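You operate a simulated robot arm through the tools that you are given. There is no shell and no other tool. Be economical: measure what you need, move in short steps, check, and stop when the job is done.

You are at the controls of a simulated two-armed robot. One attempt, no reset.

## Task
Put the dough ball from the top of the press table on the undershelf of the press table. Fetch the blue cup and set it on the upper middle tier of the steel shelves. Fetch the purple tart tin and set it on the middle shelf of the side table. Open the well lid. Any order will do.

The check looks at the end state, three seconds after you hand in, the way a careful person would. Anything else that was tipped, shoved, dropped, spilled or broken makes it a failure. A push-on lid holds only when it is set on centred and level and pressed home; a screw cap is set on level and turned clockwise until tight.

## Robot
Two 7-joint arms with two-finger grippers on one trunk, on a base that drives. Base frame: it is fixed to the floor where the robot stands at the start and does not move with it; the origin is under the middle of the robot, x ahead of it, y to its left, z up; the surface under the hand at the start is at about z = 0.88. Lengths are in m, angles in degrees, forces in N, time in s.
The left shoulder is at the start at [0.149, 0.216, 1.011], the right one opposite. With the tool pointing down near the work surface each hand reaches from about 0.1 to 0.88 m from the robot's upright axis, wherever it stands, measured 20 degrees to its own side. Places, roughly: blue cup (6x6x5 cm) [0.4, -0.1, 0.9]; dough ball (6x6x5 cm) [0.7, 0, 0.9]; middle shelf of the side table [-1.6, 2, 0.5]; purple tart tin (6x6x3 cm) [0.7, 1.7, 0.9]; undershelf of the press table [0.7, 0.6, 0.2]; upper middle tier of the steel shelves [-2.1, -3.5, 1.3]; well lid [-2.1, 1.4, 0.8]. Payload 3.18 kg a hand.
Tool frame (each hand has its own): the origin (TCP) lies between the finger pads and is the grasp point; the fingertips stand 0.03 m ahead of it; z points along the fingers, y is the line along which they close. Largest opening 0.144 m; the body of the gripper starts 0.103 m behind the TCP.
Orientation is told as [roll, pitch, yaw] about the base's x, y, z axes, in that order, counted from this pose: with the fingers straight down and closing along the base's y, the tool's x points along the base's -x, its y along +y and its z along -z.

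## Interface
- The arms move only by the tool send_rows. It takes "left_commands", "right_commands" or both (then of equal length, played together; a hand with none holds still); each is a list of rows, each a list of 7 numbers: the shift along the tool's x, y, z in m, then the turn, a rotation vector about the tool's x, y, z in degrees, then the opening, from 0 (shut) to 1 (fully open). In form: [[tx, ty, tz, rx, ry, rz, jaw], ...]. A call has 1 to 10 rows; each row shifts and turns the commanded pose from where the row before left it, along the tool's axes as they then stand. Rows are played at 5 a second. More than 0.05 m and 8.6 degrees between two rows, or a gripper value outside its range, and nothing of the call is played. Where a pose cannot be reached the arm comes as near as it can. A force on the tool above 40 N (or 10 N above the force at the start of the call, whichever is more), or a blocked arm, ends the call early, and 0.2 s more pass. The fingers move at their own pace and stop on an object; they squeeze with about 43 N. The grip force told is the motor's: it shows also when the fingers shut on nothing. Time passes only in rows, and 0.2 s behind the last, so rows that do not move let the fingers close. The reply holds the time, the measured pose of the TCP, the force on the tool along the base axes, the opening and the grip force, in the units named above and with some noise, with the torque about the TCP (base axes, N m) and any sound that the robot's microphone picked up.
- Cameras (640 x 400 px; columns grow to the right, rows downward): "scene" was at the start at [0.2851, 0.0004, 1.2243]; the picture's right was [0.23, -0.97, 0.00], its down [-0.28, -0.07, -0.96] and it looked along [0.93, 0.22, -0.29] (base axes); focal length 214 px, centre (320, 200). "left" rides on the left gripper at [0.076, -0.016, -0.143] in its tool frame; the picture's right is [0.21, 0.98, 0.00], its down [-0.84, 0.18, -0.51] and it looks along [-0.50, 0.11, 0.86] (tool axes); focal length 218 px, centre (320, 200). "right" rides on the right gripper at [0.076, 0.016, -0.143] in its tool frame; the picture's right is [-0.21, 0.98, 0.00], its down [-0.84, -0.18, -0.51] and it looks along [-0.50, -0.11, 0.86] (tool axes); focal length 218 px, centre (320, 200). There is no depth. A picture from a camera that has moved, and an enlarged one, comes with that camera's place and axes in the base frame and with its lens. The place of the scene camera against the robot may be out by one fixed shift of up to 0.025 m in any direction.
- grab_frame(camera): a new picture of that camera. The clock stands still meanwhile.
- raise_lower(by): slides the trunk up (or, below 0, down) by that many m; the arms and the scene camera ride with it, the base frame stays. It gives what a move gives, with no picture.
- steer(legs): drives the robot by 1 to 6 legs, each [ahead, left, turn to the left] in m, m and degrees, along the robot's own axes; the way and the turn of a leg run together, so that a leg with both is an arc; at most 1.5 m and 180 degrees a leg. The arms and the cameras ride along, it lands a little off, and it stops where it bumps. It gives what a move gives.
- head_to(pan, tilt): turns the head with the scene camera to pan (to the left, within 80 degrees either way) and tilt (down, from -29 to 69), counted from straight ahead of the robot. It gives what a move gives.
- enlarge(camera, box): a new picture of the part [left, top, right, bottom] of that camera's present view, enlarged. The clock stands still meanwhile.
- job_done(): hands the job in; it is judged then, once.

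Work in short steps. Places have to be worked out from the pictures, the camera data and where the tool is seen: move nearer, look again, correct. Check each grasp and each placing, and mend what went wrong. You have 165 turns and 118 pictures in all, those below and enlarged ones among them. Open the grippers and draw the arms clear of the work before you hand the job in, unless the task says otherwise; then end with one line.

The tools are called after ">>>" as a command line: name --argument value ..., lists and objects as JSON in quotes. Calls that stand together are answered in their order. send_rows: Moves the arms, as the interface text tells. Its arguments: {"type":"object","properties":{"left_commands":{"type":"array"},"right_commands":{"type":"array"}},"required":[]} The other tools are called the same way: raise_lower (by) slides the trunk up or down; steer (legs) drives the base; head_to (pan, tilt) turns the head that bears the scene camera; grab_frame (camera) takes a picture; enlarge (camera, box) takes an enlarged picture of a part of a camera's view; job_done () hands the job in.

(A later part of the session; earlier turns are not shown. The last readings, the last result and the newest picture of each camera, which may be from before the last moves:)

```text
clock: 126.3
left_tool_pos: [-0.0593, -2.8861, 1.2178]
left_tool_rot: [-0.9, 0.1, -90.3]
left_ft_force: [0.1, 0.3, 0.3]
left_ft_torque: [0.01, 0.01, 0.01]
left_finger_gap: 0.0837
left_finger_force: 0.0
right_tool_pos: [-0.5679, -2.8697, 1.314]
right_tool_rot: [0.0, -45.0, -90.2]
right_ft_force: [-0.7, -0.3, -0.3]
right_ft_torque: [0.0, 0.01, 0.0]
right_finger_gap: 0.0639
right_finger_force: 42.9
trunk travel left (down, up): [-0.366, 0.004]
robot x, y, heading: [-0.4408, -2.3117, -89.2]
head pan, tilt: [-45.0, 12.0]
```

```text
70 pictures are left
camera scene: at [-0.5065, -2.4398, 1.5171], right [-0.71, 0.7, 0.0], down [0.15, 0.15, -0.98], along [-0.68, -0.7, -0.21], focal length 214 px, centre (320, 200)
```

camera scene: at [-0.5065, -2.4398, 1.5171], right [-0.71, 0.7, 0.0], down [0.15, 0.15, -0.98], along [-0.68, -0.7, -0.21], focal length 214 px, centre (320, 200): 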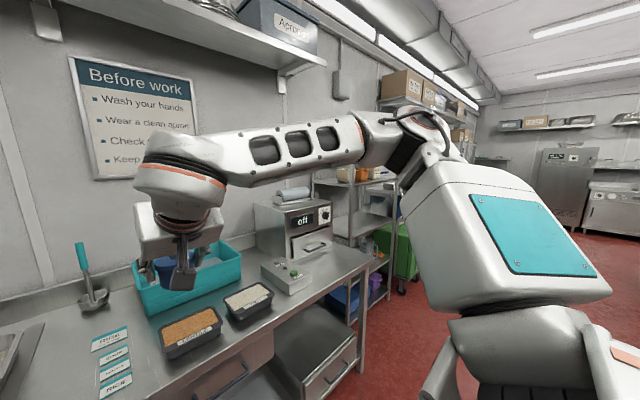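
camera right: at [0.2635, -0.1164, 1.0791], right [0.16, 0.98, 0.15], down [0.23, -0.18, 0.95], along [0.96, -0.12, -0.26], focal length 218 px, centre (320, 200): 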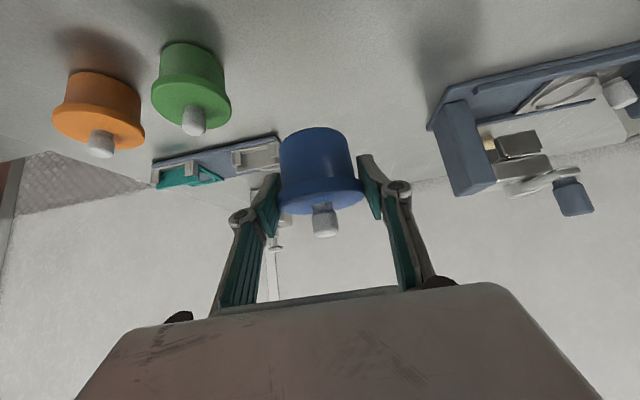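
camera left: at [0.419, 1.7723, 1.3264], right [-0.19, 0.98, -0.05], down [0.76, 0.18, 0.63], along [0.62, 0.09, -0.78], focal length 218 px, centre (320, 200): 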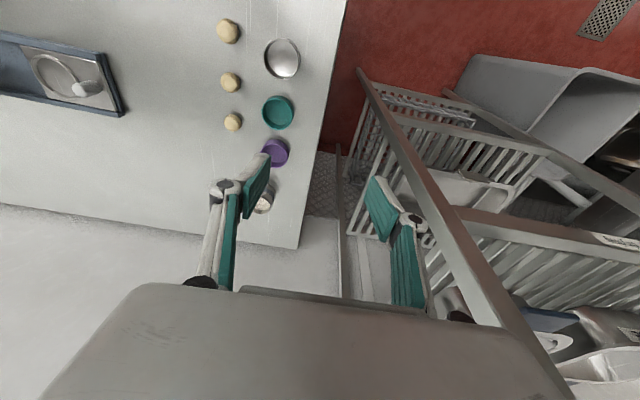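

The counter lies to the front; I'll back 0.15 m and strafe right (-x) toward the shelves.

>>> steer --legs '[[-0.15, 0, -0.8], [0, -1.45, 0]]'

>>> head_to --pan -10 --tilt 15

>>> grab_frame --camera "scene"

```text
clock: 140.3
left_tool_pos: [-1.5333, -2.7358, 1.2161]
left_tool_rot: [-0.9, 0.0, -91.3]
left_ft_force: [-1.1, -0.3, 0.1]
left_ft_torque: [-0.01, -0.01, 0.02]
left_finger_gap: 0.0835
left_finger_force: 0.0
right_tool_pos: [-2.041, -2.7085, 1.3123]
right_tool_rot: [-0.1, -45.2, -91.5]
right_ft_force: [-0.6, 1.1, -1.0]
right_ft_torque: [-0.02, 0.01, 0.01]
right_finger_gap: 0.0637
right_finger_force: 42.7
trunk travel left (down, up): [-0.366, 0.004]
robot x, y, heading: [-1.9001, -2.153, -90.7]
head pan, tilt: [-45.0, 12.0]
```

```text
clock: 141.3
left_tool_pos: [-1.534, -2.735, 1.2171]
left_tool_rot: [-1.0, 0.1, -91.4]
left_ft_force: [-0.5, 0.5, 0.0]
left_ft_torque: [0.0, 0.01, -0.01]
left_finger_gap: 0.0835
left_finger_force: 0.0
right_tool_pos: [-2.0419, -2.7099, 1.313]
right_tool_rot: [-0.1, -45.2, -91.5]
right_ft_force: [1.0, 0.8, -0.4]
right_ft_torque: [0.0, -0.01, -0.03]
right_finger_gap: 0.0633
right_finger_force: 43.1
trunk travel left (down, up): [-0.366, 0.004]
robot x, y, heading: [-1.9004, -2.1515, -90.4]
head pan, tilt: [-10.0, 15.0]
```

```text
69 pictures are left
camera scene: at [-1.9223, -2.307, 1.5122], right [-0.98, 0.18, 0.0], down [0.05, 0.25, -0.97], along [-0.18, -0.95, -0.26], focal length 214 px, centre (320, 200)
```

scene: 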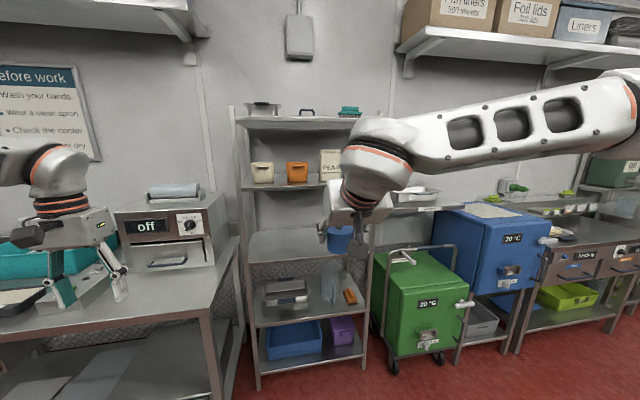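

The second tier (z≈1.31) holds two canisters and a bag; its right part is hidden by my arm. Checking with the wrist camera.

>>> grab_frame --camera "right"

>>> enlarge --camera "scene" --box '[220, 80, 420, 205]'

```text
68 pictures are left
camera right: at [-2.0204, -2.5543, 1.3596], right [0.97, -0.17, 0.15], down [-0.19, -0.23, 0.96], along [-0.13, -0.96, -0.26], focal length 218 px, centre (320, 200)
```

right: 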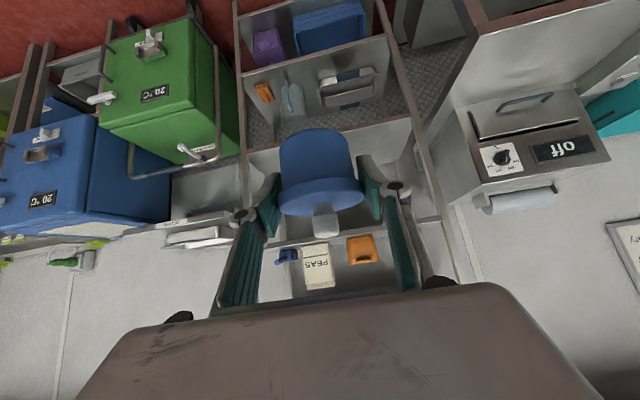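

```text
3.20 times, centred on (320, 142) of scene
camera zoom: at [-1.9223, -2.307, 1.5122], right [-0.98, 0.18, 0.0], down [0.05, 0.25, -0.97], along [-0.18, -0.95, -0.26], focal length 686 px, centre (320, 384)
```

zoom: 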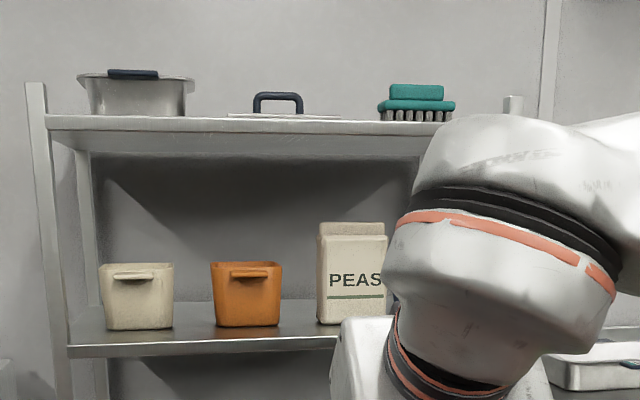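

Free spot: between orange canister and PEAS bag near the front edge, x≈-2.09, y≈-3.39. I'll extend the cup hand forward-left and retract the left hand a bit, then reposition the base so the left arm clears the oven.

>>> send_rows --right_commands '[[-0.027, 0.032, 0.013, 0, 0, 0, 0], [-0.027, 0.032, 0.013, 0, 0, 0, 0], [-0.027, 0.032, 0.013, 0, 0, 0, 0], [-0.027, 0.032, 0.013, 0, 0, 0, 0], [-0.027, 0.032, 0.013, 0, 0, 0, 0], [-0.027, 0.032, 0.013, 0, 0, 0, 0], [-0.027, 0.032, 0.013, 0, 0, 0, 0], [0, 0, 0, 0, 0, 0, 0]]' --left_commands '[[0.03, 0, 0, 0, 0, 0, 0.58], [0.03, 0, 0, 0, 0, 0, 0.58], [0.03, 0, 0, 0, 0, 0, 0.58], [0, 0, 0, 0, 0, 0, 0.58], [0, 0, 0, 0, 0, 0, 0.58], [0, 0, 0, 0, 0, 0, 0.58], [0, 0, 0, 0, 0, 0, 0.58], [0, 0, 0, 0, 0, 0, 0.58]]'

>>> steer --legs '[[0, -0.28, 0.5], [0.25, 0, 0]]'

>>> grab_frame --camera "scene"

>>> grab_frame --camera "right"

```text
clock: 143.0
left_tool_pos: [-1.515, -2.654, 1.2295]
left_tool_rot: [-1.1, 0.3, -91.8]
left_ft_force: [-0.3, -1.3, 0.1]
left_ft_torque: [0.02, -0.05, 0.02]
left_finger_gap: 0.0834
left_finger_force: 0.0
left hand out of reach, approached as far as the arm can: row 1, 2, 3
right_tool_pos: [-1.9789, -2.9545, 1.4237]
right_tool_rot: [11.3, -43.6, -109.4]
right_ft_force: [-1.6, -0.6, -0.5]
right_ft_torque: [0.01, -0.08, 0.01]
right_finger_gap: 0.0635
right_finger_force: 43.0
right hand out of reach, approached as far as the arm can: row 7
trunk travel left (down, up): [-0.366, 0.004]
robot x, y, heading: [-1.8972, -2.1538, -90.3]
head pan, tilt: [-10.0, 15.0]
stopped in row 8 (right hand): the arm was blocked; the commanded pose is now the measured one
```

```text
clock: 147.4
left_tool_pos: [-1.7855, -2.8927, 1.2286]
left_tool_rot: [-1.2, 0.3, -91.0]
left_ft_force: [-0.5, -0.1, -0.2]
left_ft_torque: [0.02, 0.04, 0.01]
left_finger_gap: 0.0837
left_finger_force: 0.1
right_tool_pos: [-2.2443, -3.2007, 1.4245]
right_tool_rot: [11.2, -43.9, -108.5]
right_ft_force: [0.1, -0.7, -1.1]
right_ft_torque: [0.03, -0.01, -0.01]
right_finger_gap: 0.0638
right_finger_force: 43.5
trunk travel left (down, up): [-0.366, 0.004]
robot x, y, heading: [-2.1827, -2.3993, -89.9]
head pan, tilt: [-10.0, 15.0]
```

```text
66 pictures are left
camera scene: at [-2.2006, -2.5534, 1.5122], right [-0.99, 0.17, 0.0], down [0.04, 0.26, -0.97], along [-0.17, -0.95, -0.26], focal length 214 px, centre (320, 200)
```

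scene: 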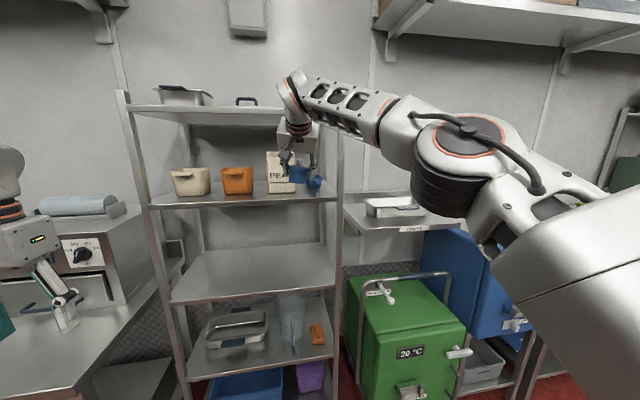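

```text
65 pictures are left
camera right: at [-2.2068, -3.0499, 1.4745], right [0.9, -0.32, 0.28], down [-0.35, -0.18, 0.92], along [-0.24, -0.93, -0.28], focal length 218 px, centre (320, 200)
```

right: 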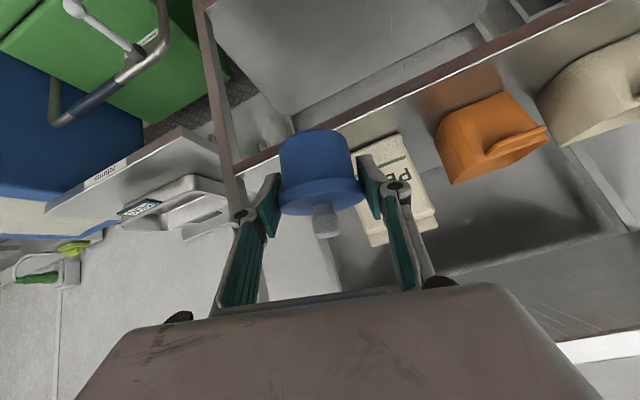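

The cross-body reach twisted the hand. I'll back off, straighten the hand with it on its own side, and raise the left arm so it can pass over the oven with the base further left.

>>> steer --legs '[[-0.25, 0, 0]]'

>>> send_rows --right_commands '[[0.01, -0.02, -0.01, 5.6, 0, 0, 0], [0.01, -0.02, -0.01, 5.6, 0, 0, 0], [0.01, -0.01, -0.01, -4.36, 0, -4.36, 0], [0.01, -0.01, -0.01, -4.36, 0, -4.36, 0], [0, -0.01, 0, -4.36, 0, -4.36, 0], [0, 0, 0, 0, 0, 0, 0]]' --left_commands '[[0, 0, -0.045, 0, 0, 0, 0.58], [0, 0, -0.045, 0, 0, 0, 0.58], [0, 0, -0.045, 0, 0, 0, 0.58], [0, 0, -0.045, 0, 0, 0, 0.58], [0, 0, -0.045, 0, 0, 0, 0.58], [0, 0, 0, 0, 0, 0, 0.58]]'

```text
clock: 149.2
left_tool_pos: [-1.7869, -2.6453, 1.2288]
left_tool_rot: [-1.2, 0.3, -91.1]
left_ft_force: [-0.8, -0.5, -0.3]
left_ft_torque: [-0.05, 0.01, -0.01]
left_finger_gap: 0.0836
left_finger_force: 0.0
right_tool_pos: [-2.2461, -2.9509, 1.4247]
right_tool_rot: [11.3, -43.9, -108.7]
right_ft_force: [-0.3, 0.0, -0.3]
right_ft_torque: [-0.01, 0.0, 0.0]
right_finger_gap: 0.0636
right_finger_force: 43.7
trunk travel left (down, up): [-0.366, 0.004]
robot x, y, heading: [-2.1801, -2.1477, -90.0]
head pan, tilt: [-10.0, 15.0]
```

```text
clock: 150.6
left_tool_pos: [-1.7803, -2.6453, 1.4544]
left_tool_rot: [-1.2, 0.2, -91.0]
left_ft_force: [0.6, -0.4, 0.5]
left_ft_torque: [-0.03, 0.05, -0.02]
left_finger_gap: 0.0834
left_finger_force: 0.1
right_tool_pos: [-2.3004, -2.881, 1.4225]
right_tool_rot: [0.5, -44.0, -90.3]
right_ft_force: [0.4, 0.6, -0.5]
right_ft_torque: [0.01, 0.06, -0.03]
right_finger_gap: 0.0633
right_finger_force: 42.8
trunk travel left (down, up): [-0.366, 0.004]
robot x, y, heading: [-2.1802, -2.1514, -89.8]
head pan, tilt: [-10.0, 15.0]
```

Levelled. Strafe left 0.21, forward 0.32, then look.

>>> steer --legs '[[0, 0.21, 0], [0.32, 0, 0]]'

>>> grab_frame --camera "right"

>>> grab_frame --camera "scene"

```text
clock: 154.8
left_tool_pos: [-1.5743, -2.9665, 1.4526]
left_tool_rot: [-1.2, 0.2, -91.1]
left_ft_force: [-0.6, -0.5, 0.0]
left_ft_torque: [-0.02, 0.0, 0.04]
left_finger_gap: 0.0835
left_finger_force: 0.0
right_tool_pos: [-2.0941, -3.2004, 1.4213]
right_tool_rot: [0.6, -44.0, -90.5]
right_ft_force: [0.8, -1.0, 0.5]
right_ft_torque: [0.0, 0.0, 0.01]
right_finger_gap: 0.0632
right_finger_force: 42.8
trunk travel left (down, up): [-0.366, 0.004]
robot x, y, heading: [-1.9742, -2.4707, -90.1]
head pan, tilt: [-10.0, 15.0]
```

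```text
64 pictures are left
camera right: at [-2.0771, -3.047, 1.471], right [0.98, -0.15, 0.15], down [-0.19, -0.25, 0.95], along [-0.11, -0.96, -0.28], focal length 218 px, centre (320, 200)
```

right: 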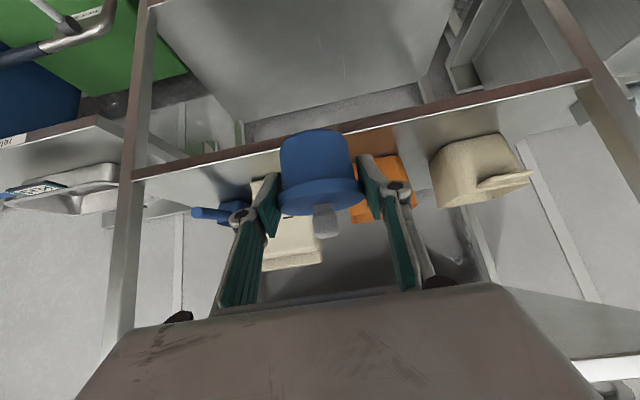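

```text
63 pictures are left
camera scene: at [-1.9936, -2.6243, 1.5122], right [-0.98, 0.17, 0.0], down [0.04, 0.25, -0.97], along [-0.17, -0.95, -0.26], focal length 214 px, centre (320, 200)
```

scene: 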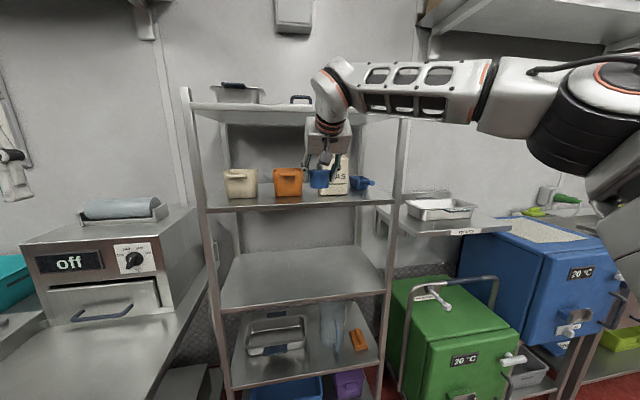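

Shelf front edge ≈y -3.34, items start ≈y -3.43. Driving 0.15 m in, then fine moves by arm to y≈-3.39.

>>> steer --legs '[[0.15, 0, 0]]'

>>> grab_frame --camera "right"

```text
clock: 156.2
left_tool_pos: [-1.5745, -3.1135, 1.453]
left_tool_rot: [-1.2, 0.3, -91.1]
left_ft_force: [-0.2, -0.2, -0.2]
left_ft_torque: [0.03, -0.04, 0.05]
left_finger_gap: 0.0835
left_finger_force: 0.1
right_tool_pos: [-2.0948, -3.3498, 1.4212]
right_tool_rot: [0.7, -44.0, -90.5]
right_ft_force: [-0.9, 0.2, -0.6]
right_ft_torque: [0.0, 0.0, 0.0]
right_finger_gap: 0.0631
right_finger_force: 42.5
trunk travel left (down, up): [-0.366, 0.004]
robot x, y, heading: [-1.9726, -2.619, -90.2]
head pan, tilt: [-10.0, 15.0]
```

```text
62 pictures are left
camera right: at [-2.0769, -3.1953, 1.4712], right [0.98, -0.15, 0.15], down [-0.19, -0.25, 0.95], along [-0.11, -0.96, -0.28], focal length 218 px, centre (320, 200)
```

right: 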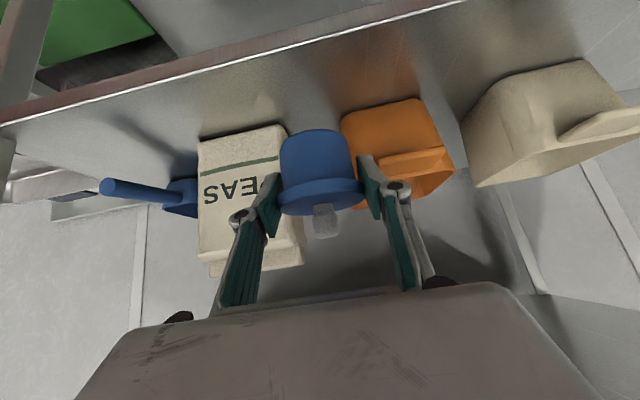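

Gap centre x≈-2.094 matches the cup. Forward 2 cm and down to ~1.365, then tiny steps to contact.

>>> send_rows --right_commands '[[-0.0158, 0, 0.0153, 0, 0, 0, 0], [0.0174, 0, 0.018, 0, 0, 0, 0], [0.0174, 0, 0.018, 0, 0, 0, 0], [0.0035, 0, 0.0036, 0, 0, 0, 0], [0, 0, 0, 0, 0, 0, 0]]'

>>> grab_frame --camera "right"

```text
clock: 157.4
left_tool_pos: [-1.5729, -3.1133, 1.4536]
left_tool_rot: [-1.2, 0.2, -91.1]
left_ft_force: [-0.1, 0.0, 0.2]
left_ft_torque: [0.03, -0.02, 0.04]
left_finger_gap: 0.0835
left_finger_force: 0.2
right_tool_pos: [-2.0937, -3.3712, 1.3672]
right_tool_rot: [0.5, -44.0, -90.5]
right_ft_force: [-0.6, 0.3, 1.0]
right_ft_torque: [-0.01, 0.01, -0.04]
right_finger_gap: 0.0632
right_finger_force: 43.1
trunk travel left (down, up): [-0.366, 0.004]
robot x, y, heading: [-1.974, -2.6191, -90.2]
head pan, tilt: [-10.0, 15.0]
```

```text
61 pictures are left
camera right: at [-2.0766, -3.2166, 1.4158], right [0.98, -0.15, 0.15], down [-0.19, -0.25, 0.95], along [-0.11, -0.96, -0.28], focal length 218 px, centre (320, 200)
```

right: 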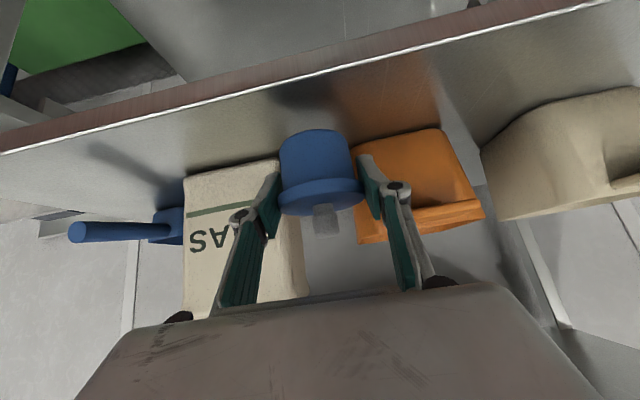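

Still above the surface; lowering in 4 mm steps.

>>> send_rows --right_commands '[[0.0028, 0, 0.0029, 0, 0, 0, 0], [0.0028, 0, 0.0029, 0, 0, 0, 0], [0.0028, 0, 0.0029, 0, 0, 0, 0], [0, 0, 0, 0, 0, 0, 0]]'

```text
clock: 158.4
left_tool_pos: [-1.5743, -3.114, 1.4541]
left_tool_rot: [-1.2, 0.1, -91.2]
left_ft_force: [-0.1, -0.5, 0.3]
left_ft_torque: [0.0, 0.02, -0.01]
left_finger_gap: 0.0835
left_finger_force: 0.0
right_tool_pos: [-2.093, -3.3716, 1.3547]
right_tool_rot: [0.6, -44.0, -90.5]
right_ft_force: [0.1, -0.5, 0.3]
right_ft_torque: [-0.04, 0.03, 0.05]
right_finger_gap: 0.0632
right_finger_force: 42.6
trunk travel left (down, up): [-0.366, 0.004]
robot x, y, heading: [-1.975, -2.6168, -90.0]
head pan, tilt: [-10.0, 15.0]
```

No contact yet; continue.

>>> send_rows --right_commands '[[0.0028, 0, 0.0029, 0, 0, 0, 0], [0.0021, 0, 0.0022, 0, 0, 0, 0], [0.0014, 0, 0.0014, 0, 0, 0, 0], [0, 0, 0, 0, 0, 0, 0]]'

>>> grab_frame --camera "right"

```text
clock: 159.4
left_tool_pos: [-1.5734, -3.1145, 1.453]
left_tool_rot: [-1.4, 0.2, -91.2]
left_ft_force: [-0.1, -0.7, -1.2]
left_ft_torque: [0.01, -0.02, 0.0]
left_finger_gap: 0.0832
left_finger_force: 0.0
right_tool_pos: [-2.0925, -3.3716, 1.3459]
right_tool_rot: [0.7, -44.0, -90.6]
right_ft_force: [-0.3, -0.6, -0.9]
right_ft_torque: [-0.03, -0.03, -0.02]
right_finger_gap: 0.063
right_finger_force: 43.0
trunk travel left (down, up): [-0.366, 0.004]
robot x, y, heading: [-1.9711, -2.6184, -89.7]
head pan, tilt: [-10.0, 15.0]
```

```text
60 pictures are left
camera right: at [-2.0762, -3.2171, 1.395], right [0.98, -0.15, 0.15], down [-0.19, -0.25, 0.95], along [-0.11, -0.96, -0.28], focal length 218 px, centre (320, 200)
```

right: 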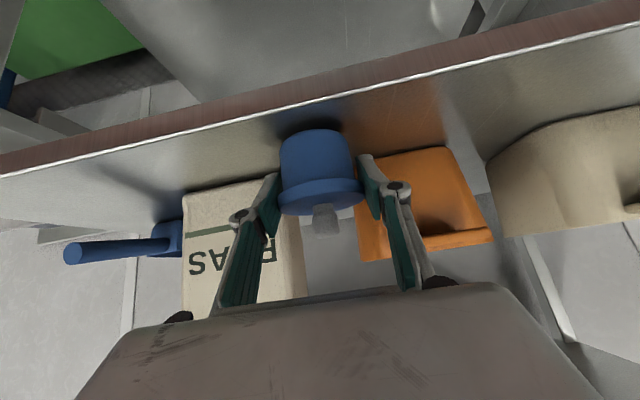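

Shelf triangulates to z≈1.305; continue a few mm.

>>> send_rows --right_commands '[[0.0021, 0, 0.0022, 0, 0, 0, 0], [0.0021, 0, 0.0022, 0, 0, 0, 0], [0, 0, 0, 0, 0, 0, 0]]'

```text
clock: 160.2
left_tool_pos: [-1.5743, -3.1145, 1.4537]
left_tool_rot: [-1.2, 0.3, -91.1]
left_ft_force: [0.8, 0.4, -0.4]
left_ft_torque: [0.04, 0.0, 0.01]
left_finger_gap: 0.0835
left_finger_force: 0.1
right_tool_pos: [-2.0929, -3.3707, 1.34]
right_tool_rot: [0.5, -44.1, -90.5]
right_ft_force: [0.9, -0.4, 2.3]
right_ft_torque: [-0.14, 0.02, -0.01]
right_finger_gap: 0.0631
right_finger_force: 42.6
trunk travel left (down, up): [-0.366, 0.004]
robot x, y, heading: [-1.9741, -2.6218, -90.3]
head pan, tilt: [-10.0, 15.0]
```

First light contact (2.3 N). Another 2 mm, then open slightly.

>>> send_rows --right_commands '[[0.0016, 0, 0.0016, 0, 0, 0, 0], [0, 0, 0, 0, 0, 0, 0]]'

```text
clock: 160.8
left_tool_pos: [-1.5738, -3.1136, 1.4531]
left_tool_rot: [-1.3, 0.2, -91.0]
left_ft_force: [0.5, -0.2, 0.1]
left_ft_torque: [0.01, -0.01, 0.0]
left_finger_gap: 0.0834
left_finger_force: 0.0
right_tool_pos: [-2.0928, -3.371, 1.3402]
right_tool_rot: [0.6, -44.2, -90.4]
right_ft_force: [-0.5, -0.5, 12.3]
right_ft_torque: [-0.33, -0.03, -0.01]
right_finger_gap: 0.0631
right_finger_force: 43.3
trunk travel left (down, up): [-0.366, 0.004]
robot x, y, heading: [-1.974, -2.6187, -89.9]
head pan, tilt: [-10.0, 15.0]
```

Contact with 12 N: the cup stands on the tier. Opening gently.

>>> send_rows --right_commands '[[0, 0, 0, 0, 0, 0, 0.47], [0, 0, 0, 0, 0, 0, 0.52], [0, 0, 0, 0, 0, 0, 0.55], [0, 0, 0, 0, 0, 0, 0.55]]'

>>> grab_frame --camera "right"

```text
clock: 161.8
left_tool_pos: [-1.5735, -3.1155, 1.453]
left_tool_rot: [-1.2, 0.2, -91.1]
left_ft_force: [0.0, 0.0, 0.0]
left_ft_torque: [-0.01, -0.01, 0.01]
left_finger_gap: 0.0836
left_finger_force: 0.1
right_tool_pos: [-2.0922, -3.3709, 1.3374]
right_tool_rot: [0.6, -44.0, -90.6]
right_ft_force: [-0.2, 0.2, 1.2]
right_ft_torque: [-0.02, 0.01, 0.02]
right_finger_gap: 0.079
right_finger_force: 0.1
trunk travel left (down, up): [-0.366, 0.004]
robot x, y, heading: [-1.9732, -2.618, -89.9]
head pan, tilt: [-10.0, 15.0]
```

```text
59 pictures are left
camera right: at [-2.0762, -3.2168, 1.3867], right [0.98, -0.15, 0.15], down [-0.19, -0.25, 0.95], along [-0.11, -0.96, -0.28], focal length 218 px, centre (320, 200)
```

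right: 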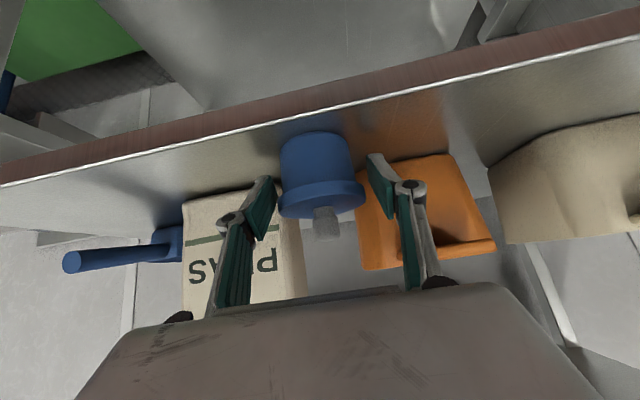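

Cup stands free. Withdrawing along the fingers.

>>> send_rows --right_commands '[[0, 0, -0.02, 0, 0, 0, 0.55], [0, 0, -0.035, 0, 0, 0, 0.55], [0, 0, -0.04, 0, 0, 0, 0.55], [0, 0, -0.04, 0, 0, 0, 0.55], [0, 0, 0, 0, 0, 0, 0.55]]'

>>> steer --legs '[[-0.4, 0, 0]]'

>>> enlarge --camera "scene" --box '[220, 100, 420, 225]'

```text
clock: 163.0
left_tool_pos: [-1.5739, -3.1141, 1.4533]
left_tool_rot: [-1.2, 0.3, -91.1]
left_ft_force: [-0.2, 0.3, -0.2]
left_ft_torque: [0.04, 0.02, 0.0]
left_finger_gap: 0.0831
left_finger_force: 0.1
right_tool_pos: [-2.0947, -3.2786, 1.4336]
right_tool_rot: [0.6, -43.8, -90.5]
right_ft_force: [0.3, 0.0, 0.3]
right_ft_torque: [0.0, 0.02, 0.0]
right_finger_gap: 0.0791
right_finger_force: 0.0
trunk travel left (down, up): [-0.366, 0.004]
robot x, y, heading: [-1.9704, -2.6206, -90.0]
head pan, tilt: [-10.0, 15.0]
```

```text
clock: 165.5
left_tool_pos: [-1.5726, -2.7166, 1.4537]
left_tool_rot: [-1.2, 0.2, -90.9]
left_ft_force: [-0.4, 0.1, -0.6]
left_ft_torque: [0.0, 0.03, 0.02]
left_finger_gap: 0.0835
left_finger_force: 0.0
right_tool_pos: [-2.0918, -2.8809, 1.4336]
right_tool_rot: [0.5, -44.0, -90.4]
right_ft_force: [0.4, -0.1, 0.2]
right_ft_torque: [-0.03, -0.03, -0.02]
right_finger_gap: 0.0791
right_finger_force: 0.1
trunk travel left (down, up): [-0.366, 0.004]
robot x, y, heading: [-1.9759, -2.2267, -89.9]
head pan, tilt: [-10.0, 15.0]
```

```text
3.20 times, centred on (320, 162) of scene
camera zoom: at [-1.9939, -2.376, 1.5122], right [-0.99, 0.17, 0.0], down [0.04, 0.26, -0.97], along [-0.16, -0.95, -0.26], focal length 686 px, centre (320, 320)
```

zoom: 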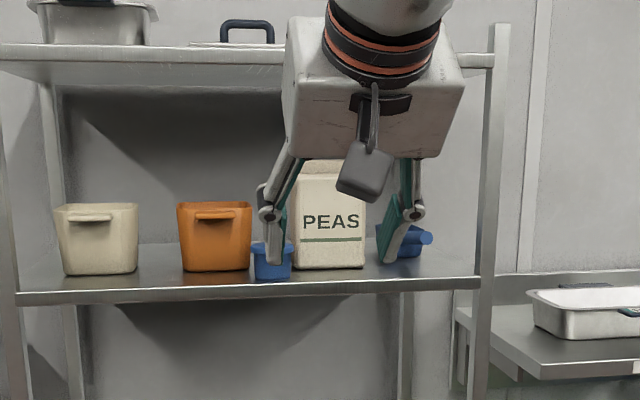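

Cup is on the tier. Now turn around to look for the well lid and the side table.

>>> steer --legs '[[0.05, 0, 0], [0, 0, 170]]'

>>> head_to --pan -20 --tilt 15

>>> grab_frame --camera "scene"

>>> head_to --pan 40 --tilt 15

>>> grab_frame --camera "scene"

```text
clock: 173.4
left_tool_pos: [-2.2879, -1.7191, 1.4534]
left_tool_rot: [-1.2, 0.2, 79.5]
left_ft_force: [0.1, -0.3, -0.1]
left_ft_torque: [-0.02, 0.03, 0.02]
left_finger_gap: 0.0835
left_finger_force: 0.1
right_tool_pos: [-1.7493, -1.6426, 1.4344]
right_tool_rot: [0.7, -44.1, 80.3]
right_ft_force: [-0.5, -0.6, 0.1]
right_ft_torque: [0.02, -0.02, 0.0]
right_finger_gap: 0.0794
right_finger_force: 0.0
trunk travel left (down, up): [-0.366, 0.004]
robot x, y, heading: [-1.9745, -2.2708, 80.7]
head pan, tilt: [-10.0, 15.0]
```

```text
clock: 174.1
left_tool_pos: [-2.2887, -1.7185, 1.4539]
left_tool_rot: [-1.2, 0.1, 79.6]
left_ft_force: [0.0, 0.8, 0.4]
left_ft_torque: [0.0, 0.0, -0.02]
left_finger_gap: 0.0836
left_finger_force: 0.1
right_tool_pos: [-1.7484, -1.641, 1.4345]
right_tool_rot: [0.6, -43.9, 80.3]
right_ft_force: [-0.1, -0.1, 0.3]
right_ft_torque: [-0.01, 0.01, 0.0]
right_finger_gap: 0.0796
right_finger_force: 0.1
trunk travel left (down, up): [-0.366, 0.004]
robot x, y, heading: [-1.9746, -2.271, 81.0]
head pan, tilt: [-20.0, 15.0]
```

```text
57 pictures are left
camera scene: at [-1.9259, -2.1722, 1.5122], right [0.87, -0.49, 0.0], down [-0.13, -0.23, -0.97], along [0.47, 0.84, -0.26], focal length 214 px, centre (320, 200)
```

scene: 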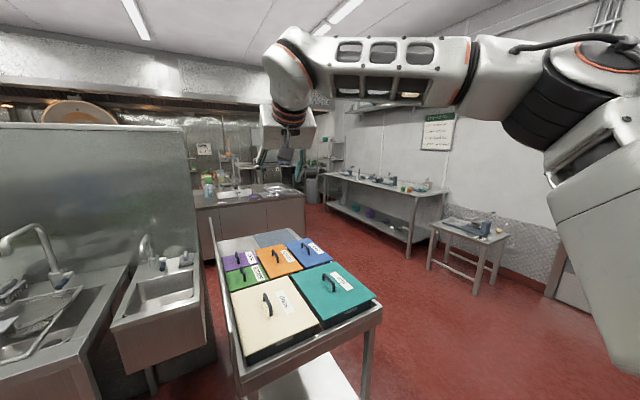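

```text
clock: 175.4
left_tool_pos: [-2.2879, -1.7192, 1.4542]
left_tool_rot: [-1.2, 0.1, 79.6]
left_ft_force: [-0.5, -0.3, 0.2]
left_ft_torque: [-0.01, 0.01, 0.0]
left_finger_gap: 0.0838
left_finger_force: 0.1
right_tool_pos: [-1.749, -1.6408, 1.4347]
right_tool_rot: [0.6, -44.0, 80.4]
right_ft_force: [-0.1, -0.1, -0.2]
right_ft_torque: [-0.02, 0.02, 0.04]
right_finger_gap: 0.0794
right_finger_force: 0.1
trunk travel left (down, up): [-0.366, 0.004]
robot x, y, heading: [-1.9743, -2.271, 80.6]
head pan, tilt: [40.0, 15.0]
```

```text
56 pictures are left
camera scene: at [-2.0192, -2.1734, 1.5122], right [0.86, 0.51, 0.0], down [0.13, -0.22, -0.97], along [-0.49, 0.83, -0.26], focal length 214 px, centre (320, 200)
```

scene: 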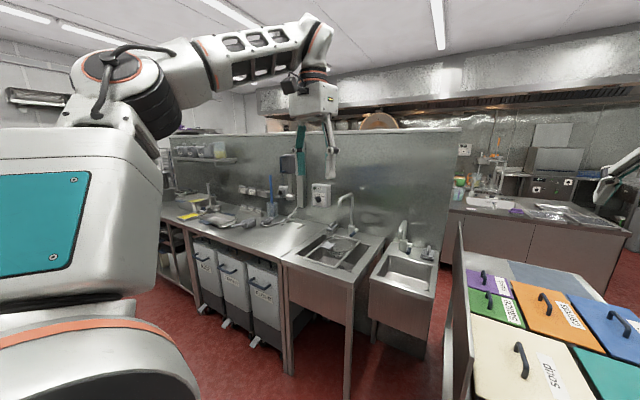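

Lid and side table lie beyond the island, reachable via the press-table lane. I'll drive back to fetch the tin with the right hand.

>>> steer --legs '[[0, 0, -80.7], [1.5, 0, 0], [0, 1.5, 0], [0, 0.75, 0], [0.1, 0, 0], [0, 1.2, 0]]'

```text
clock: 217.0
left_tool_pos: [0.1548, 1.578, 1.453]
left_tool_rot: [-1.2, 0.2, -1.6]
left_ft_force: [-0.6, 0.3, 0.4]
left_ft_torque: [-0.02, 0.02, 0.0]
left_finger_gap: 0.0836
left_finger_force: 0.1
right_tool_pos: [0.3141, 1.0594, 1.4345]
right_tool_rot: [0.6, -44.0, -1.0]
right_ft_force: [0.0, 0.0, 0.0]
right_ft_torque: [-0.01, -0.02, 0.0]
right_finger_gap: 0.0791
right_finger_force: 0.1
trunk travel left (down, up): [-0.366, 0.004]
robot x, y, heading: [-0.3475, 1.1866, -0.3]
head pan, tilt: [40.0, 15.0]
```

Approach: forward a little, strafe left to y≈1.83, then forward to x≈-0.17, watching the tins from the right wrist.

>>> steer --legs '[[0.06, 0, 0.3], [0, 0.65, 0], [0.08, 0, 0]]'

>>> grab_frame --camera "right"

```text
clock: 224.5
left_tool_pos: [0.297, 2.2418, 1.4527]
left_tool_rot: [-1.2, 0.2, -1.4]
left_ft_force: [1.6, -0.5, -0.1]
left_ft_torque: [0.03, 0.04, 0.02]
left_finger_gap: 0.0837
left_finger_force: 0.1
right_tool_pos: [0.4567, 1.7208, 1.4342]
right_tool_rot: [0.6, -43.8, -0.7]
right_ft_force: [0.4, 0.0, 0.4]
right_ft_torque: [0.03, 0.03, -0.01]
right_finger_gap: 0.0791
right_finger_force: 0.1
trunk travel left (down, up): [-0.366, 0.004]
robot x, y, heading: [-0.1993, 1.8477, -0.2]
head pan, tilt: [40.0, 15.0]
```

```text
55 pictures are left
camera right: at [0.3035, 1.7381, 1.4832], right [0.16, 0.98, 0.15], down [0.25, -0.19, 0.95], along [0.95, -0.11, -0.28], focal length 218 px, centre (320, 200)
```

right: 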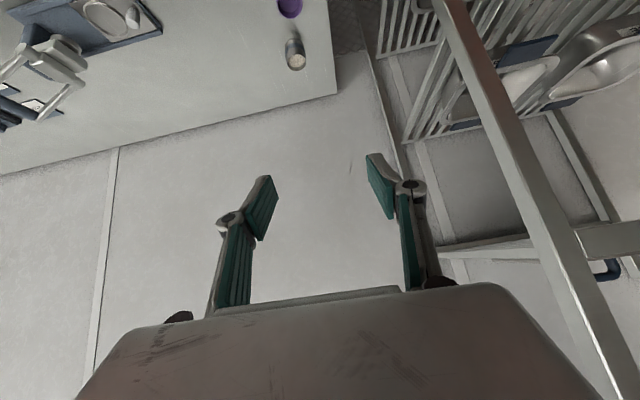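

Lower the trunk and bring the right hand down to a pre-grasp point above and in front of the tin.

>>> raise_lower --by -0.16

>>> send_rows --right_commands '[[0.0156, -0.0023, 0.0394, 0, 0, 0, 0.56], [0.0156, -0.0023, 0.0394, 0, 0, 0, 0.56], [0.0156, -0.0023, 0.0394, 0, 0, 0, 0.56], [0.0156, -0.0023, 0.0394, 0, 0, 0, 0.56], [0.0156, -0.0023, 0.0394, 0, 0, 0, 0.56], [0.0156, -0.0023, 0.0394, 0, 0, 0, 0.56], [0, 0, 0, 0, 0, 0, 0.56]]'

>>> grab_frame --camera "right"

```text
clock: 226.3
left_tool_pos: [0.294, 2.2408, 1.295]
left_tool_rot: [-1.1, 0.2, -1.4]
left_ft_force: [0.5, 0.1, -0.8]
left_ft_torque: [0.0, -0.03, -0.01]
left_finger_gap: 0.0835
left_finger_force: 0.1
right_tool_pos: [0.4535, 1.7217, 1.2754]
right_tool_rot: [0.5, -44.2, -0.6]
right_ft_force: [-0.3, -0.9, 0.2]
right_ft_torque: [-0.02, 0.01, -0.02]
right_finger_gap: 0.0791
right_finger_force: 0.1
trunk travel left (down, up): [-0.206, 0.164]
robot x, y, heading: [-0.2017, 1.8459, 0.2]
head pan, tilt: [40.0, 15.0]
```

```text
clock: 227.9
left_tool_pos: [0.2944, 2.2419, 1.2938]
left_tool_rot: [-1.2, 0.1, -1.4]
left_ft_force: [-0.9, 0.1, 0.5]
left_ft_torque: [-0.02, -0.01, -0.02]
left_finger_gap: 0.0834
left_finger_force: 0.0
right_tool_pos: [0.5523, 1.7084, 1.0388]
right_tool_rot: [0.6, -44.0, -0.6]
right_ft_force: [0.4, -0.7, 0.3]
right_ft_torque: [0.03, -0.02, 0.01]
right_finger_gap: 0.0803
right_finger_force: 0.0
trunk travel left (down, up): [-0.206, 0.164]
robot x, y, heading: [-0.2018, 1.8443, 0.1]
head pan, tilt: [40.0, 15.0]
```

```text
54 pictures are left
camera right: at [0.3988, 1.7255, 1.0891], right [0.16, 0.98, 0.15], down [0.25, -0.19, 0.95], along [0.96, -0.11, -0.28], focal length 218 px, centre (320, 200)
```

right: 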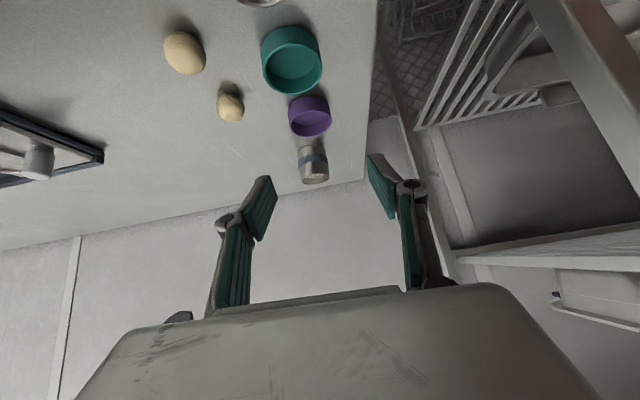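

Tin at [0.653, 1.7025]. Advancing 12 cm, then check.

>>> send_rows --right_commands '[[0.0036, -0.001, 0.04, 0, 0, 0, 0.56], [0.0036, -0.001, 0.04, 0, 0, 0, 0.56], [0.0036, -0.001, 0.04, 0, 0, 0, 0.56], [0, 0, 0, 0, 0, 0, 0.56]]'

>>> grab_frame --camera "right"

```text
clock: 228.9
left_tool_pos: [0.2942, 2.2417, 1.2935]
left_tool_rot: [-1.2, 0.2, -1.3]
left_ft_force: [-0.2, 1.0, 0.1]
left_ft_torque: [0.02, -0.02, 0.01]
left_finger_gap: 0.0837
left_finger_force: 0.1
right_tool_pos: [0.6287, 1.706, 0.9468]
right_tool_rot: [0.6, -44.0, -0.7]
right_ft_force: [0.1, -0.6, -0.5]
right_ft_torque: [0.03, 0.02, 0.02]
right_finger_gap: 0.0805
right_finger_force: 0.0
trunk travel left (down, up): [-0.206, 0.164]
robot x, y, heading: [-0.2022, 1.8474, -0.2]
head pan, tilt: [40.0, 15.0]
```

```text
53 pictures are left
camera right: at [0.4745, 1.7233, 0.9952], right [0.16, 0.98, 0.15], down [0.25, -0.19, 0.95], along [0.96, -0.11, -0.28], focal length 218 px, centre (320, 200)
```

right: 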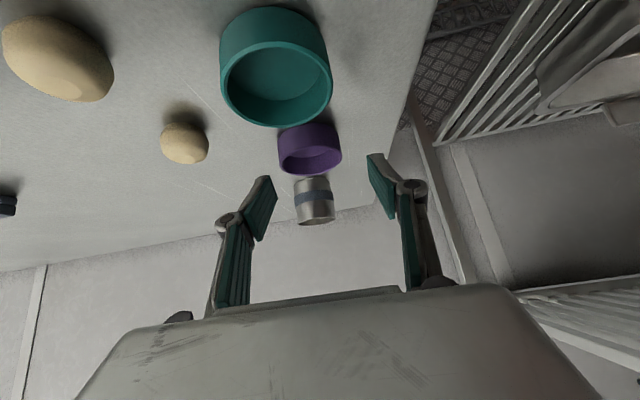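

Aligned. Final 4 cm and close.

>>> send_rows --right_commands '[[0.0026, -0.001, 0.0203, 0, 0, 0, 0.56], [0.0026, -0.001, 0.0203, 0, 0, 0, 0.56], [0, 0, 0, 0, 0, 0, 0.56], [0, 0, 0, 0, 0, 0, 0.35], [0, 0, 0, 0, 0, 0, 0.2], [0, 0, 0, 0, 0, 0, 0.2]]'

>>> grab_frame --camera "right"

```text
clock: 230.3
left_tool_pos: [0.2953, 2.2412, 1.295]
left_tool_rot: [-1.1, 0.1, -1.3]
left_ft_force: [0.0, -0.9, 0.3]
left_ft_torque: [0.03, -0.01, 0.03]
left_finger_gap: 0.0837
left_finger_force: 0.0
right_tool_pos: [0.653, 1.705, 0.9143]
right_tool_rot: [0.6, -44.0, -0.7]
right_ft_force: [0.8, 0.4, 4.7]
right_ft_torque: [-0.13, -0.03, -0.02]
right_finger_gap: 0.0557
right_finger_force: 43.2
trunk travel left (down, up): [-0.206, 0.164]
robot x, y, heading: [-0.1995, 1.8459, -0.2]
head pan, tilt: [40.0, 15.0]
```

```text
52 pictures are left
camera right: at [0.4995, 1.7217, 0.9625], right [0.16, 0.98, 0.15], down [0.25, -0.19, 0.95], along [0.96, -0.11, -0.28], focal length 218 px, centre (320, 200)
```

right: 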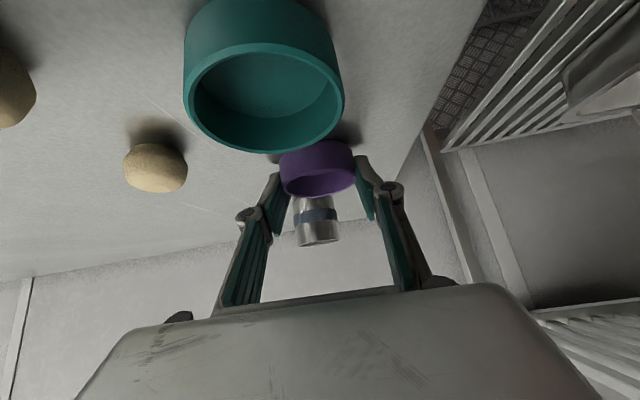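

Gripped at 5.6 cm. Lifting straight up.

>>> send_rows --right_commands '[[-0.0056, 0, -0.0058, 0, 0, 0, 0], [-0.0104, 0, -0.0108, 0, 0, 0, 0], [-0.0208, 0, -0.0216, 0, 0, 0, 0], [-0.0278, 0, -0.0288, 0, 0, 0, 0], [-0.0278, 0, -0.0288, 0, 0, 0, 0], [0, 0, 0, 0, 0, 0, 0]]'

>>> grab_frame --camera "right"

```text
clock: 231.7
left_tool_pos: [0.2974, 2.2413, 1.2942]
left_tool_rot: [-1.2, 0.3, -1.4]
left_ft_force: [-0.2, -0.5, -0.8]
left_ft_torque: [0.0, 0.03, -0.02]
left_finger_gap: 0.084
left_finger_force: 0.1
right_tool_pos: [0.6528, 1.7018, 1.0439]
right_tool_rot: [0.5, -43.9, -0.7]
right_ft_force: [-0.3, 0.3, 0.3]
right_ft_torque: [0.01, 0.02, -0.01]
right_finger_gap: 0.0558
right_finger_force: 43.1
trunk travel left (down, up): [-0.206, 0.164]
robot x, y, heading: [-0.2032, 1.8453, -0.1]
head pan, tilt: [40.0, 15.0]
```

```text
51 pictures are left
camera right: at [0.4997, 1.7189, 1.0941], right [0.16, 0.98, 0.15], down [0.25, -0.19, 0.95], along [0.95, -0.11, -0.28], focal length 218 px, centre (320, 200)
```

right: 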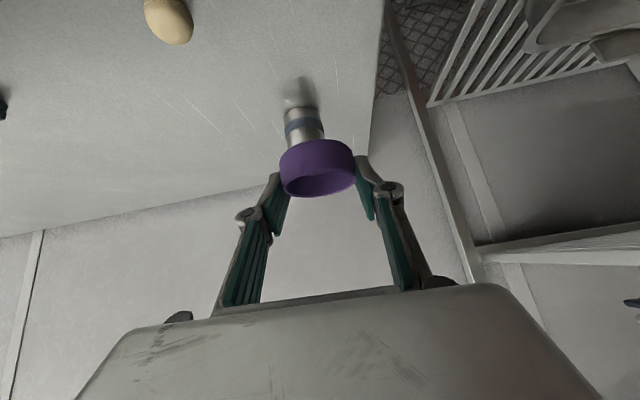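

Tin held. Retract the hand a bit and look left/behind for the route.

>>> send_rows --right_commands '[[0.02, 0, -0.035, 0, 0, 0, 0], [0.02, 0, -0.035, 0, 0, 0, 0], [0.02, 0, -0.035, 0, 0, 0, 0], [0, 0, 0, 0, 0, 0, 0]]'

>>> head_to --pan 80 --tilt 20

>>> grab_frame --camera "scene"

```text
clock: 232.7
left_tool_pos: [0.2961, 2.2417, 1.2935]
left_tool_rot: [-1.2, 0.4, -1.4]
left_ft_force: [0.3, -0.1, 0.1]
left_ft_torque: [0.01, 0.01, 0.01]
left_finger_gap: 0.0836
left_finger_force: 0.1
right_tool_pos: [0.5373, 1.7022, 1.0781]
right_tool_rot: [0.6, -43.9, -0.9]
right_ft_force: [0.7, 0.2, 0.5]
right_ft_torque: [0.0, 0.0, -0.06]
right_finger_gap: 0.0557
right_finger_force: 42.6
trunk travel left (down, up): [-0.206, 0.164]
robot x, y, heading: [-0.2044, 1.8456, -0.0]
head pan, tilt: [40.0, 15.0]
```

```text
clock: 233.8
left_tool_pos: [0.296, 2.2401, 1.2931]
left_tool_rot: [-1.2, 0.2, -1.3]
left_ft_force: [-0.3, 1.1, -0.1]
left_ft_torque: [-0.01, 0.03, -0.02]
left_finger_gap: 0.0836
left_finger_force: 0.1
right_tool_pos: [0.5385, 1.7021, 1.0796]
right_tool_rot: [0.6, -43.8, -0.6]
right_ft_force: [0.3, -0.8, -1.0]
right_ft_torque: [-0.02, 0.0, 0.03]
right_finger_gap: 0.0558
right_finger_force: 42.8
trunk travel left (down, up): [-0.206, 0.164]
robot x, y, heading: [-0.2011, 1.844, -0.2]
head pan, tilt: [80.0, 20.0]
```

```text
50 pictures are left
camera scene: at [-0.0985, 1.9141, 1.3412], right [0.98, -0.18, 0.0], down [-0.06, -0.34, -0.94], along [0.17, 0.92, -0.34], focal length 214 px, centre (320, 200)
```

scene: 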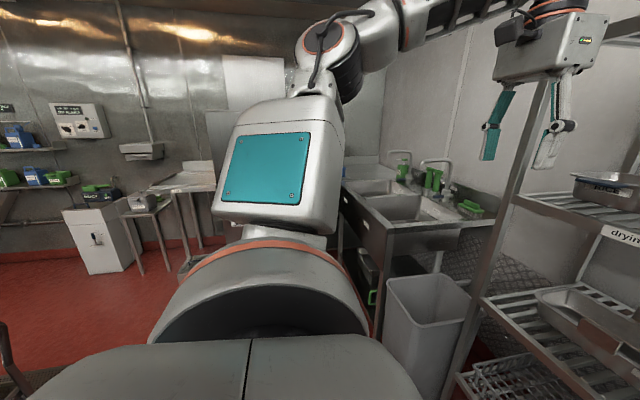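

Open floor continues to the north-west. Back 0.1 m, turn left 90° (clear of the rack), drive north, then turn to face west.

>>> steer --legs '[[-0.1, 0, 0], [0, 0, 90], [0.8, 0, 0]]'

>>> head_to --pan 75 --tilt 20

>>> grab_frame --camera "scene"

```text
clock: 242.6
left_tool_pos: [-0.6812, 3.1385, 1.2947]
left_tool_rot: [-1.2, 0.2, 87.9]
left_ft_force: [0.0, 0.4, 0.0]
left_ft_torque: [-0.02, -0.02, -0.03]
left_finger_gap: 0.0833
left_finger_force: 0.0
right_tool_pos: [-0.1382, 3.3723, 1.0795]
right_tool_rot: [0.7, -43.9, 88.5]
right_ft_force: [-0.8, -0.2, -0.4]
right_ft_torque: [0.01, -0.03, -0.04]
right_finger_gap: 0.0558
right_finger_force: 42.7
trunk travel left (down, up): [-0.206, 0.164]
robot x, y, heading: [-0.2913, 2.6367, 88.9]
head pan, tilt: [80.0, 20.0]
```

```text
clock: 243.3
left_tool_pos: [-0.6801, 3.1394, 1.2932]
left_tool_rot: [-1.3, 0.2, 88.0]
left_ft_force: [-0.2, -0.2, 0.3]
left_ft_torque: [0.01, 0.0, 0.01]
left_finger_gap: 0.0836
left_finger_force: 0.0
right_tool_pos: [-0.1375, 3.373, 1.0784]
right_tool_rot: [0.5, -44.1, 88.6]
right_ft_force: [0.0, 0.7, 0.4]
right_ft_torque: [-0.05, 0.02, -0.01]
right_finger_gap: 0.0559
right_finger_force: 43.1
trunk travel left (down, up): [-0.206, 0.164]
robot x, y, heading: [-0.2908, 2.6377, 89.0]
head pan, tilt: [75.0, 20.0]
```

```text
49 pictures are left
camera scene: at [-0.3827, 2.7314, 1.3412], right [0.28, 0.96, 0.0], down [0.33, -0.09, -0.94], along [-0.9, 0.26, -0.34], focal length 214 px, centre (320, 200)
```

scene: 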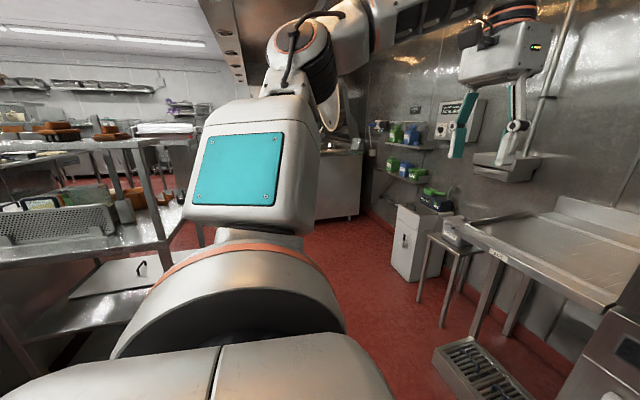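

Turning further left to see the table beside the island.

>>> steer --legs '[[0, 0, 80]]'

>>> head_to --pan 25 --tilt 28

>>> grab_frame --camera "scene"

```text
clock: 247.1
left_tool_pos: [-0.8558, 2.3441, 1.2932]
left_tool_rot: [-1.2, 0.2, 167.4]
left_ft_force: [-0.2, 1.0, -0.7]
left_ft_torque: [0.0, -0.03, 0.0]
left_finger_gap: 0.0833
left_finger_force: 0.1
right_tool_pos: [-0.9864, 2.9195, 1.0792]
right_tool_rot: [0.5, -44.0, 168.0]
right_ft_force: [-1.4, -0.2, 0.3]
right_ft_torque: [-0.03, 0.0, 0.03]
right_finger_gap: 0.0559
right_finger_force: 42.9
trunk travel left (down, up): [-0.206, 0.164]
robot x, y, heading: [-0.2904, 2.637, 168.5]
head pan, tilt: [75.0, 20.0]
```

```text
clock: 248.3
left_tool_pos: [-0.8563, 2.3436, 1.2946]
left_tool_rot: [-1.2, 0.2, 167.4]
left_ft_force: [0.6, 0.3, 0.5]
left_ft_torque: [-0.01, -0.02, -0.03]
left_finger_gap: 0.0837
left_finger_force: 0.0
right_tool_pos: [-0.9878, 2.919, 1.0796]
right_tool_rot: [0.6, -43.8, 168.1]
right_ft_force: [-0.8, -0.1, -0.5]
right_ft_torque: [0.01, 0.01, 0.01]
right_finger_gap: 0.0557
right_finger_force: 42.5
trunk travel left (down, up): [-0.206, 0.164]
robot x, y, heading: [-0.2946, 2.6381, 168.7]
head pan, tilt: [25.0, 28.0]
```

```text
48 pictures are left
camera scene: at [-0.4727, 2.6114, 1.3284], right [-0.23, 0.97, 0.0], down [0.46, 0.11, -0.88], along [-0.86, -0.21, -0.47], focal length 214 px, centre (320, 200)
```

scene: 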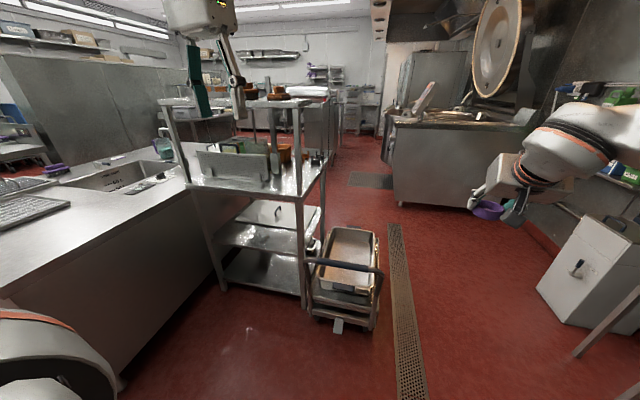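

The side table with tiers is next to the island. Zoom in.

>>> enlarge --camera "scene" --box '[140, 80, 400, 330]'

```text
1.60 times, centred on (270, 205) of scene
camera zoom: at [-0.4727, 2.6114, 1.3284], right [-0.23, 0.97, 0.0], down [0.46, 0.11, -0.88], along [-0.86, -0.21, -0.47], focal length 343 px, centre (400, 192)
```

zoom: 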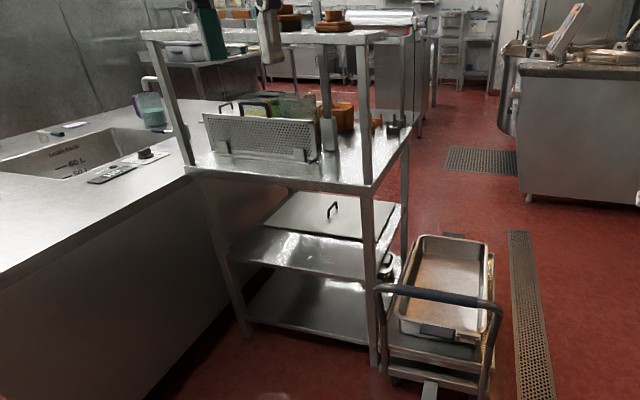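

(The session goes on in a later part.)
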